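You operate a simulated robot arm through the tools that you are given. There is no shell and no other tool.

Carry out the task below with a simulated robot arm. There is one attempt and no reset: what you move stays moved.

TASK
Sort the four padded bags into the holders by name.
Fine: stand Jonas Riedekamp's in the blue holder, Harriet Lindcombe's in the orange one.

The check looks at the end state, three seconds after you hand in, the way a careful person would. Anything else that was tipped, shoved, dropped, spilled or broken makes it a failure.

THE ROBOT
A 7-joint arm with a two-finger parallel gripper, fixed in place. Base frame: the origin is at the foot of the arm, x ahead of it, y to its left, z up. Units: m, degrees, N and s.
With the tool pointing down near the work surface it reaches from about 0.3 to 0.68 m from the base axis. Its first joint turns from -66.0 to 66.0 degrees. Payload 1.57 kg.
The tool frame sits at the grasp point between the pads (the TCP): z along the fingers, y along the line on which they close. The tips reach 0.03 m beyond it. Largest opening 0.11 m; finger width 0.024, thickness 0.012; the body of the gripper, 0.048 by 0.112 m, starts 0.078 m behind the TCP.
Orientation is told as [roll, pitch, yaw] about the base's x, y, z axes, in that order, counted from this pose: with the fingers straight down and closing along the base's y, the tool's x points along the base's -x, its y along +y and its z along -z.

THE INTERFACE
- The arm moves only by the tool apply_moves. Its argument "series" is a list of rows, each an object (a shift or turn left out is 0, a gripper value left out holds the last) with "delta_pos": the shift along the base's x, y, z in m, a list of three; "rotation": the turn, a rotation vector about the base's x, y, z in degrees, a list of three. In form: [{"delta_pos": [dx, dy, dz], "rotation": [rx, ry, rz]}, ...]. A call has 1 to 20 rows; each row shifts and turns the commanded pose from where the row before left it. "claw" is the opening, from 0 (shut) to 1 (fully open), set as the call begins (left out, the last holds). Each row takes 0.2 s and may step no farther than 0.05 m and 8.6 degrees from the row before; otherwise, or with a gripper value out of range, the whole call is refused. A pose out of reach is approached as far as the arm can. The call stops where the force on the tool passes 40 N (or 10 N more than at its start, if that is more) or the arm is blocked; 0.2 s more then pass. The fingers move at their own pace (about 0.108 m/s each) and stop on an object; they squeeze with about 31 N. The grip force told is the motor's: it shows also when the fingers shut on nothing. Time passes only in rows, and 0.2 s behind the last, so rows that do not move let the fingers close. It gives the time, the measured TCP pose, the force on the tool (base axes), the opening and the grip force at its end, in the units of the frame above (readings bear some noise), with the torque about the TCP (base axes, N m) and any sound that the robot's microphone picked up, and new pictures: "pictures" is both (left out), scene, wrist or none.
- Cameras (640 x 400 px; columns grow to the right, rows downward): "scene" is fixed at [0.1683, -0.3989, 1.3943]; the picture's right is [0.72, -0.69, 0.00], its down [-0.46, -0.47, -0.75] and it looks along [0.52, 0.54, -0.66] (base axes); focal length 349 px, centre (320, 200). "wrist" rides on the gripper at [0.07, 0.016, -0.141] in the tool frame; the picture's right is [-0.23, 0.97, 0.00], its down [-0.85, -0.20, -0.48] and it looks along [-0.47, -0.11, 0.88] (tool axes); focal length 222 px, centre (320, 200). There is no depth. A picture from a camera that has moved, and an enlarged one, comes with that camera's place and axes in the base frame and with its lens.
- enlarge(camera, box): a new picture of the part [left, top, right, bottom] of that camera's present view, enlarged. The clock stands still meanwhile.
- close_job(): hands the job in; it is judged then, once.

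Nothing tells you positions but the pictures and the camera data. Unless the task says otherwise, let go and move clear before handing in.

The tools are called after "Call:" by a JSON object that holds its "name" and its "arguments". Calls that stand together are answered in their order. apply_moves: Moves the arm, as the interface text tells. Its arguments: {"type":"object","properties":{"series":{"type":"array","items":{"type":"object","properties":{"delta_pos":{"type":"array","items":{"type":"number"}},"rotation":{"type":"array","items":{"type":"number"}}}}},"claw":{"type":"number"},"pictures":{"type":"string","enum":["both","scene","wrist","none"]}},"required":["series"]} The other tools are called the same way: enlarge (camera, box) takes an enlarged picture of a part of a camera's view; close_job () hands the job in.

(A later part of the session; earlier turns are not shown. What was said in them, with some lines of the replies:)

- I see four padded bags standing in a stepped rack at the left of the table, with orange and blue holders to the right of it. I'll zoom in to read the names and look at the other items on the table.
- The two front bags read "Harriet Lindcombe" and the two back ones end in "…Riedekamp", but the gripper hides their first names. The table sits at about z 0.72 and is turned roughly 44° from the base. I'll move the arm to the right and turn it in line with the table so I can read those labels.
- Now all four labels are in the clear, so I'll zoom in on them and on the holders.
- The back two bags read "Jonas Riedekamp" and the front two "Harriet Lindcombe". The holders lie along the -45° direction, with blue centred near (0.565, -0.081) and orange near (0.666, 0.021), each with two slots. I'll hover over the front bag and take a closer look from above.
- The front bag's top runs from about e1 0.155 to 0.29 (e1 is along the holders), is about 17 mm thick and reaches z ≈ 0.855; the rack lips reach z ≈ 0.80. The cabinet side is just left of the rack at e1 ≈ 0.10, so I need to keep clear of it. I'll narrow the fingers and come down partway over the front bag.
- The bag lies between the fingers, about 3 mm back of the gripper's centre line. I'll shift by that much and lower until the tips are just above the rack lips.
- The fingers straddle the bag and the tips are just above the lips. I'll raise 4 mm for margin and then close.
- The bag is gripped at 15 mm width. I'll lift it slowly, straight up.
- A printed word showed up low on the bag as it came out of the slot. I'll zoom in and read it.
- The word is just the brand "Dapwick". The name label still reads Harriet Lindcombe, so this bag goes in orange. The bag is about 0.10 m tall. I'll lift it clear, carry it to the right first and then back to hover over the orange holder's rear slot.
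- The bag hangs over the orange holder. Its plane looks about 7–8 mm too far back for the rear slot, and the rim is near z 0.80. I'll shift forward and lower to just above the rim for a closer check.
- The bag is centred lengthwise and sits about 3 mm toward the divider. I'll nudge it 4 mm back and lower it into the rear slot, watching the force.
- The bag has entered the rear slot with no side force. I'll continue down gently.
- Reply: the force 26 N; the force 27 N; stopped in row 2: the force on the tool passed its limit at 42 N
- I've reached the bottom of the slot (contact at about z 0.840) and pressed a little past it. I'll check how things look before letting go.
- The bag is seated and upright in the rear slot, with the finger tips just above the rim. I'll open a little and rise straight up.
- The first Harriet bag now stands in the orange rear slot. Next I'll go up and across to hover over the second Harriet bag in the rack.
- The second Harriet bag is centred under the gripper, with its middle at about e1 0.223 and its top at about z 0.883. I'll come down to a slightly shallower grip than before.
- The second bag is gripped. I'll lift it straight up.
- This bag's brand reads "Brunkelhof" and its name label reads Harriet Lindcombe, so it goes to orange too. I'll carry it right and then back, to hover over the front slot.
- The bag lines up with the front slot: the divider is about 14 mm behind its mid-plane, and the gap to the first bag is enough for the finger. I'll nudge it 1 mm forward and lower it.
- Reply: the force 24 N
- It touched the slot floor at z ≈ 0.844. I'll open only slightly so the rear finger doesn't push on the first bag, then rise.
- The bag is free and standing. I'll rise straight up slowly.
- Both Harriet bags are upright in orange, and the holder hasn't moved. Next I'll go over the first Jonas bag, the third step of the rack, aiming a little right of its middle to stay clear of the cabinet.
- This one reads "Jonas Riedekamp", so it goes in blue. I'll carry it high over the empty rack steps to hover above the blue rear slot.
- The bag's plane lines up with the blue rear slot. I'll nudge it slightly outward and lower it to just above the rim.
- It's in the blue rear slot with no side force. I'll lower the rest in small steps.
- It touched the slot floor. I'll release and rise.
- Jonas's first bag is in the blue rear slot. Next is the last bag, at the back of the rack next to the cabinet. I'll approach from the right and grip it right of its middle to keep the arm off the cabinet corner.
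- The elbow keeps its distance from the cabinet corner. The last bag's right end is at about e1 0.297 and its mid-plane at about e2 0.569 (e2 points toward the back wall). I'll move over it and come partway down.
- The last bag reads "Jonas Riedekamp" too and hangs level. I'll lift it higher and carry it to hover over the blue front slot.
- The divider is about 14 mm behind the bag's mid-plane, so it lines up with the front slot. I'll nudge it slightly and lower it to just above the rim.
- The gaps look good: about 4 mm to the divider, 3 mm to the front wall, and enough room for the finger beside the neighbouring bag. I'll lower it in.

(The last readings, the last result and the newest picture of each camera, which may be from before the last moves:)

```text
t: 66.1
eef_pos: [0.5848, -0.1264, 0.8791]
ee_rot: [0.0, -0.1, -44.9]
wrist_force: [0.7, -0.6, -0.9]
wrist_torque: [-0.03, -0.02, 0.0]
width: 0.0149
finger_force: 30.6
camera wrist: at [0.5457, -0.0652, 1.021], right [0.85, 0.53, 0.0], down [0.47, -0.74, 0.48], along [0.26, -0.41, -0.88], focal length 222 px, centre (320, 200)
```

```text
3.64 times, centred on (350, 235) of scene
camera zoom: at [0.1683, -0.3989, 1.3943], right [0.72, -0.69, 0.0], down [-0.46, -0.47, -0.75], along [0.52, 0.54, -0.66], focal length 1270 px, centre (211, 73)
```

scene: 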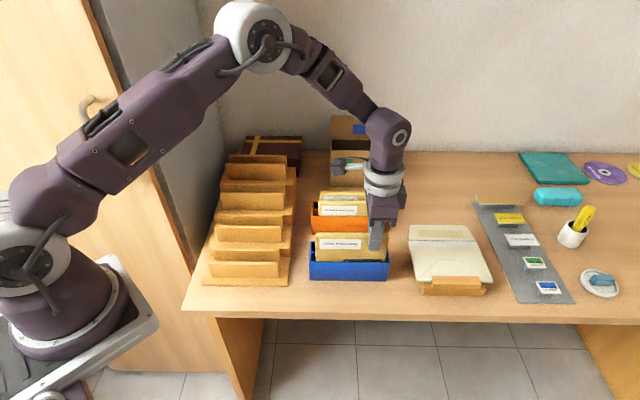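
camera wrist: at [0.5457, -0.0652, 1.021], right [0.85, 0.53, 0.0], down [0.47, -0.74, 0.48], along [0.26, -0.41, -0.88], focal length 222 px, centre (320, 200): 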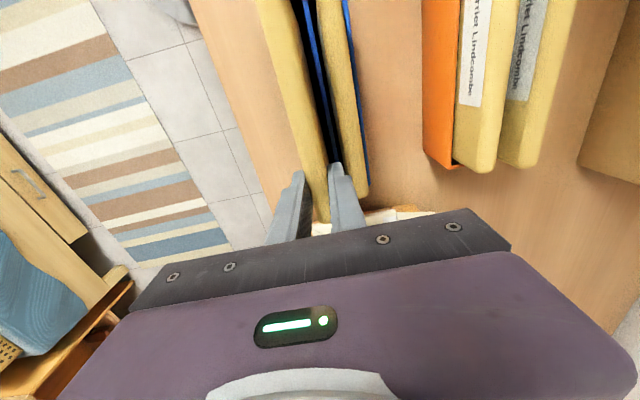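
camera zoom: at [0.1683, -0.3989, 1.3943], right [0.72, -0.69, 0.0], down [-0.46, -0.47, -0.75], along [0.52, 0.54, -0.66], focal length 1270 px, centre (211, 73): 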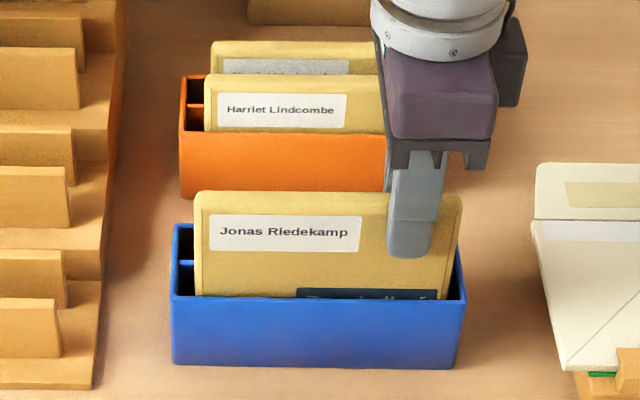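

Call:
{"name": "apply_moves", "arguments": {"series": [{"delta_pos": [0, 0, -0.006]}, {"delta_pos": [0, 0, -0.006]}, {"delta_pos": [0, 0, -0.006]}, {"delta_pos": [0, 0, -0.006]}, {"delta_pos": [0, 0, 0]}], "pictures": "wrist"}}

Call:
{"name": "enlarge", "arguments": {"camera": "wrist", "box": [260, 60, 400, 230]}}

```text
t: 67.3
eef_pos: [0.5835, -0.1262, 0.8549]
ee_rot: [-0.1, -0.1, -44.8]
wrist_force: [0.4, -0.3, -0.5]
wrist_torque: [-0.03, -0.01, 0.0]
width: 0.0147
finger_force: 30.4
camera wrist: at [0.5462, -0.0654, 0.9967], right [0.85, 0.53, 0.0], down [0.47, -0.74, 0.48], along [0.26, -0.41, -0.88], focal length 222 px, centre (320, 200)
```

wrist: 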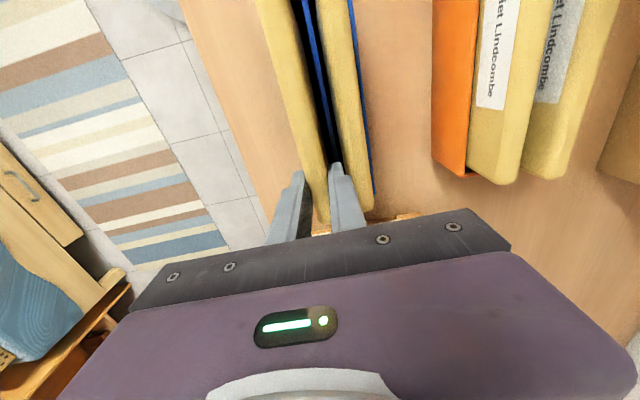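

```text
2.35 times, centred on (330, 145) of wrist
camera zoom: at [0.5462, -0.0654, 0.9967], right [0.85, 0.53, 0.0], down [0.47, -0.74, 0.48], along [0.26, -0.41, -0.88], focal length 523 px, centre (296, 329)
```

zoom: 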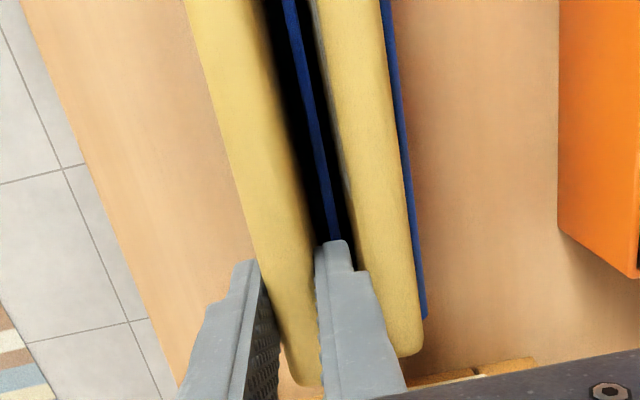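

The finger passes between the two bags freely. I'll do the last few millimetres in single small steps.

Call:
{"name": "apply_moves", "arguments": {"series": [{"delta_pos": [0, 0, -0.003]}, {"delta_pos": [0, 0, -0.003]}, {"delta_pos": [0, 0, 0]}], "pictures": "none"}}

```text
t: 68.1
eef_pos: [0.5839, -0.1268, 0.8478]
ee_rot: [0.0, -0.1, -44.8]
wrist_force: [0.1, 0.0, -0.8]
wrist_torque: [-0.05, 0.0, -0.02]
width: 0.0153
finger_force: 30.8
```

Call:
{"name": "apply_moves", "arguments": {"series": [{"delta_pos": [0, 0, -0.002]}, {"delta_pos": [0, 0, 0]}], "pictures": "none"}}

```text
t: 68.7
eef_pos: [0.5849, -0.1258, 0.8469]
ee_rot: [0.0, 0.0, -44.8]
wrist_force: [-0.4, -0.2, -0.6]
wrist_torque: [-0.01, -0.04, 0.05]
width: 0.0147
finger_force: 30.9
```

Call:
{"name": "apply_moves", "arguments": {"series": [{"delta_pos": [0, 0, -0.002]}, {"delta_pos": [0, 0, 0]}], "pictures": "none"}}

```text
t: 69.3
eef_pos: [0.5836, -0.1265, 0.8461]
ee_rot: [0.0, -0.1, -44.8]
wrist_force: [-0.6, -0.3, -0.8]
wrist_torque: [-0.01, -0.02, 0.0]
width: 0.015
finger_force: 31.7
```

Call:
{"name": "apply_moves", "arguments": {"series": [{"delta_pos": [0, 0, -0.0015]}, {"delta_pos": [0, 0, 0]}], "pictures": "none"}}

```text
t: 69.9
eef_pos: [0.5841, -0.1264, 0.8434]
ee_rot: [0.1, -0.1, -44.8]
wrist_force: [-2.2, 1.2, 19.0]
wrist_torque: [0.44, 0.64, 0.03]
width: 0.0151
finger_force: 30.7
```

It touched the slot floor at z ≈ 0.843. I'll open just a little and check.

Call:
{"name": "apply_moves", "arguments": {"series": [{"delta_pos": [0, 0, 0.001]}, {"delta_pos": [0, 0, 0]}, {"delta_pos": [0, 0, 0]}], "claw": 0.21, "pictures": "wrist"}}

Call:
{"name": "enlarge", "arguments": {"camera": "wrist", "box": [260, 60, 400, 230]}}

```text
t: 70.7
eef_pos: [0.5855, -0.1273, 0.8447]
ee_rot: [0.0, -0.1, -44.8]
wrist_force: [-0.5, 0.0, 0.4]
wrist_torque: [0.0, 0.0, -0.04]
width: 0.0231
finger_force: 0.1
camera wrist: at [0.5466, -0.0654, 0.9864], right [0.85, 0.53, 0.0], down [0.47, -0.74, 0.48], along [0.26, -0.41, -0.88], focal length 222 px, centre (320, 200)
```

wrist: 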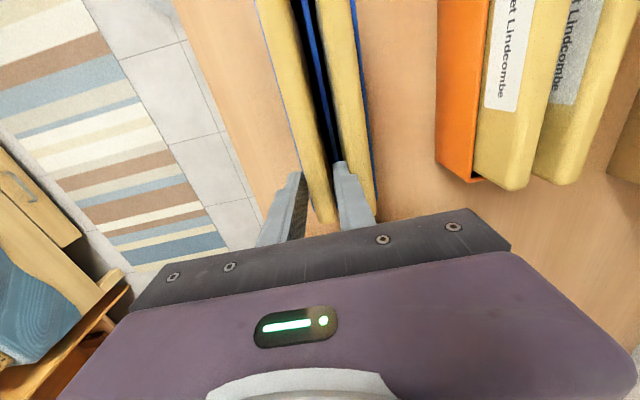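

```text
2.35 times, centred on (330, 145) of wrist
camera zoom: at [0.5466, -0.0654, 0.9864], right [0.85, 0.53, 0.0], down [0.47, -0.74, 0.48], along [0.26, -0.41, -0.88], focal length 523 px, centre (296, 329)
```

zoom: 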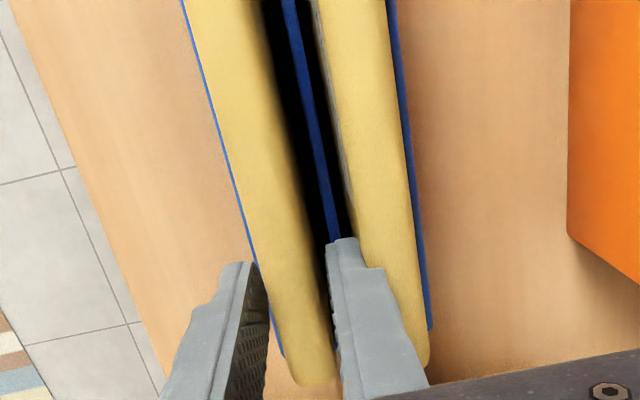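

The bag is free of both pads, so I'll rise straight up.

Call:
{"name": "apply_moves", "arguments": {"series": [{"delta_pos": [0, 0, 0.008]}, {"delta_pos": [0, 0, 0.012]}, {"delta_pos": [0, 0, 0.02]}, {"delta_pos": [0, 0, 0.03]}, {"delta_pos": [0, 0, 0.04]}, {"delta_pos": [0, 0, 0.04]}, {"delta_pos": [0, 0, 0.04]}, {"delta_pos": [0, 0, 0]}]}}

Call:
{"name": "enlarge", "arguments": {"camera": "scene", "box": [290, 180, 410, 290]}}

Call:
{"name": "enlarge", "arguments": {"camera": "wrist", "box": [240, 0, 480, 200]}}

```text
t: 72.5
eef_pos: [0.5841, -0.1245, 1.0359]
ee_rot: [-0.1, 0.0, -44.8]
wrist_force: [0.1, -0.8, 0.0]
wrist_torque: [-0.01, 0.0, 0.0]
width: 0.0233
finger_force: 0.1
camera wrist: at [0.5466, -0.0638, 1.1772], right [0.85, 0.53, 0.0], down [0.47, -0.74, 0.48], along [0.26, -0.41, -0.88], focal length 222 px, centre (320, 200)
```

scene: 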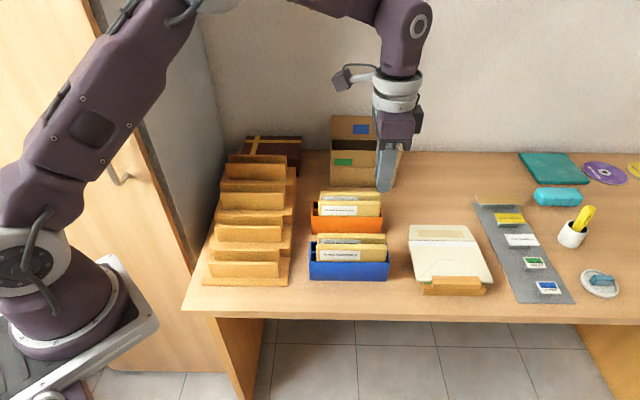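
wrist: 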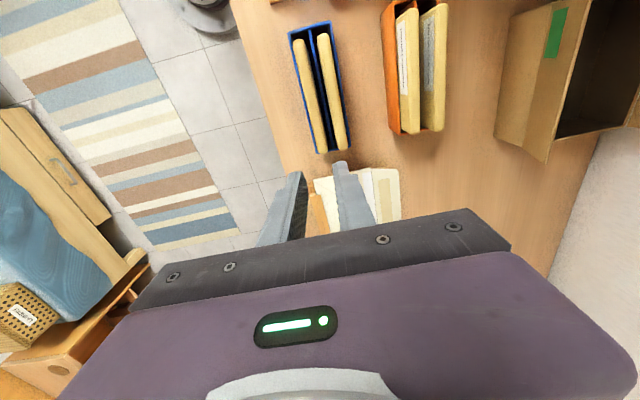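

```text
3.64 times, centred on (350, 235) of scene
camera zoom: at [0.1683, -0.3989, 1.3943], right [0.72, -0.69, 0.0], down [-0.46, -0.47, -0.75], along [0.52, 0.54, -0.66], focal length 1270 px, centre (211, 73)
```

zoom: 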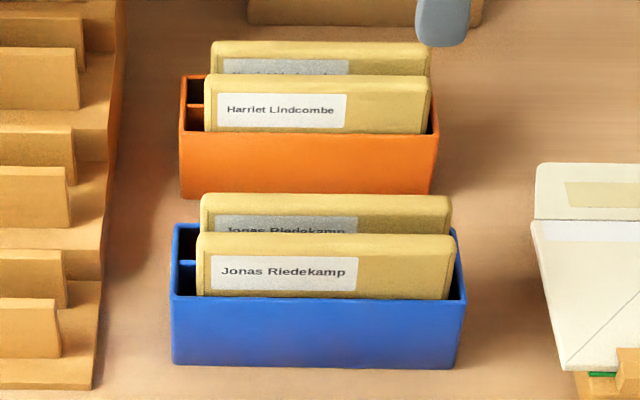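

```text
2.00 times, centred on (360, 100) of wrist
camera zoom: at [0.5466, -0.0638, 1.1772], right [0.85, 0.53, 0.0], down [0.47, -0.74, 0.48], along [0.26, -0.41, -0.88], focal length 444 px, centre (240, 400)
```

zoom: 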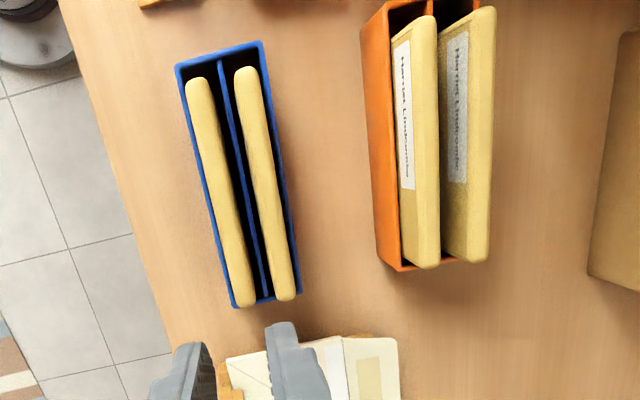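

All four bags stand in their holders: both Jonas bags in blue, both Harriet bags in orange. Nothing else on the table looks disturbed. I'll back the arm off and take one last overall check.

Call:
{"name": "apply_moves", "arguments": {"series": [{"delta_pos": [0, 0, 0.03]}, {"delta_pos": [-0.02, 0.02, 0.02]}, {"delta_pos": [0, 0, 0]}, {"delta_pos": [0, 0, 0]}, {"delta_pos": [0, 0, 0]}]}}

Call:
{"name": "enlarge", "arguments": {"camera": "scene", "box": [180, 120, 420, 310]}}

```text
t: 73.7
eef_pos: [0.5635, -0.1072, 1.0836]
ee_rot: [0.0, -0.1, -44.8]
wrist_force: [-0.6, 0.2, -0.7]
wrist_torque: [-0.01, -0.02, 0.01]
width: 0.0234
finger_force: 0.0
camera wrist: at [0.5253, -0.0456, 1.2266], right [0.85, 0.53, 0.0], down [0.47, -0.74, 0.48], along [0.26, -0.41, -0.88], focal length 222 px, centre (320, 200)
```

scene: 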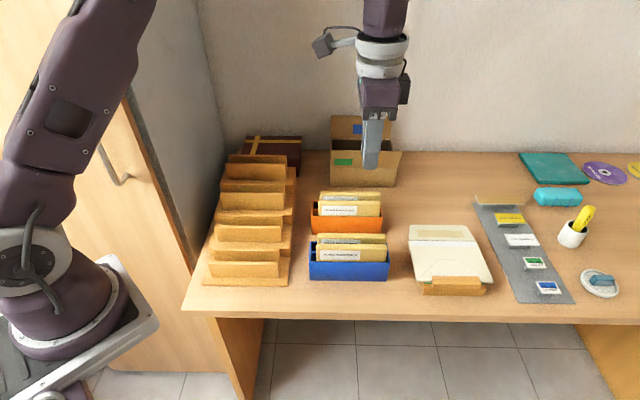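
wrist: 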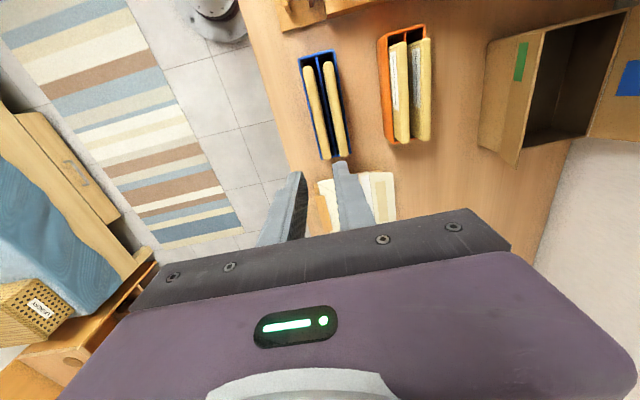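

```text
2.11 times, centred on (300, 215) of scene
camera zoom: at [0.1683, -0.3989, 1.3943], right [0.72, -0.69, 0.0], down [-0.46, -0.47, -0.75], along [0.52, 0.54, -0.66], focal length 736 px, centre (362, 168)
```

zoom: 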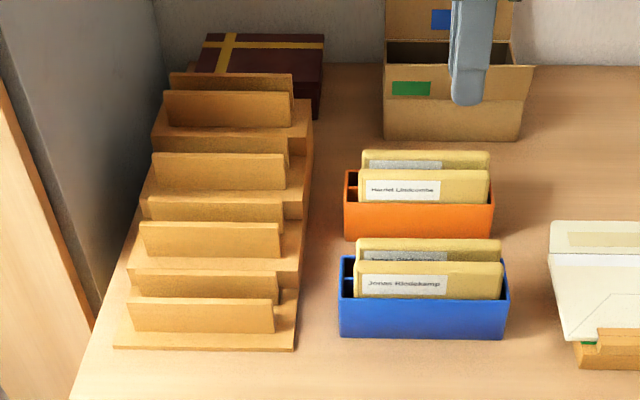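

Both Jonas Riedekamp bags stand in the blue holder and both Harriet Lindcombe bags in the orange one. The rack and everything else are where they were, and the arm is clear, so I'm handing in.

Call:
{"name": "close_job", "arguments": {}}

```text
The job is handed in.
```

All four padded bags are sorted by the person's name: Jonas Riedekamp's two stand in the blue holder and Harriet Lindcombe's two in the orange one.

- **Brand names:** each person has one bag marked "Dapwick" and one marked "Brunkelhof". I ignored those and sorted only by the name labels.
- **Extra pressure on one bag:** when I set down the first Harriet bag, I pressed it a few millimetres past the slot floor, with about 42 N, before stopping. It ended up upright and the orange holder did not move.
- **Everything else:** in the last pictures the rack and the other items looked undisturbed. I let go of the last bag and moved the arm clear before handing in.
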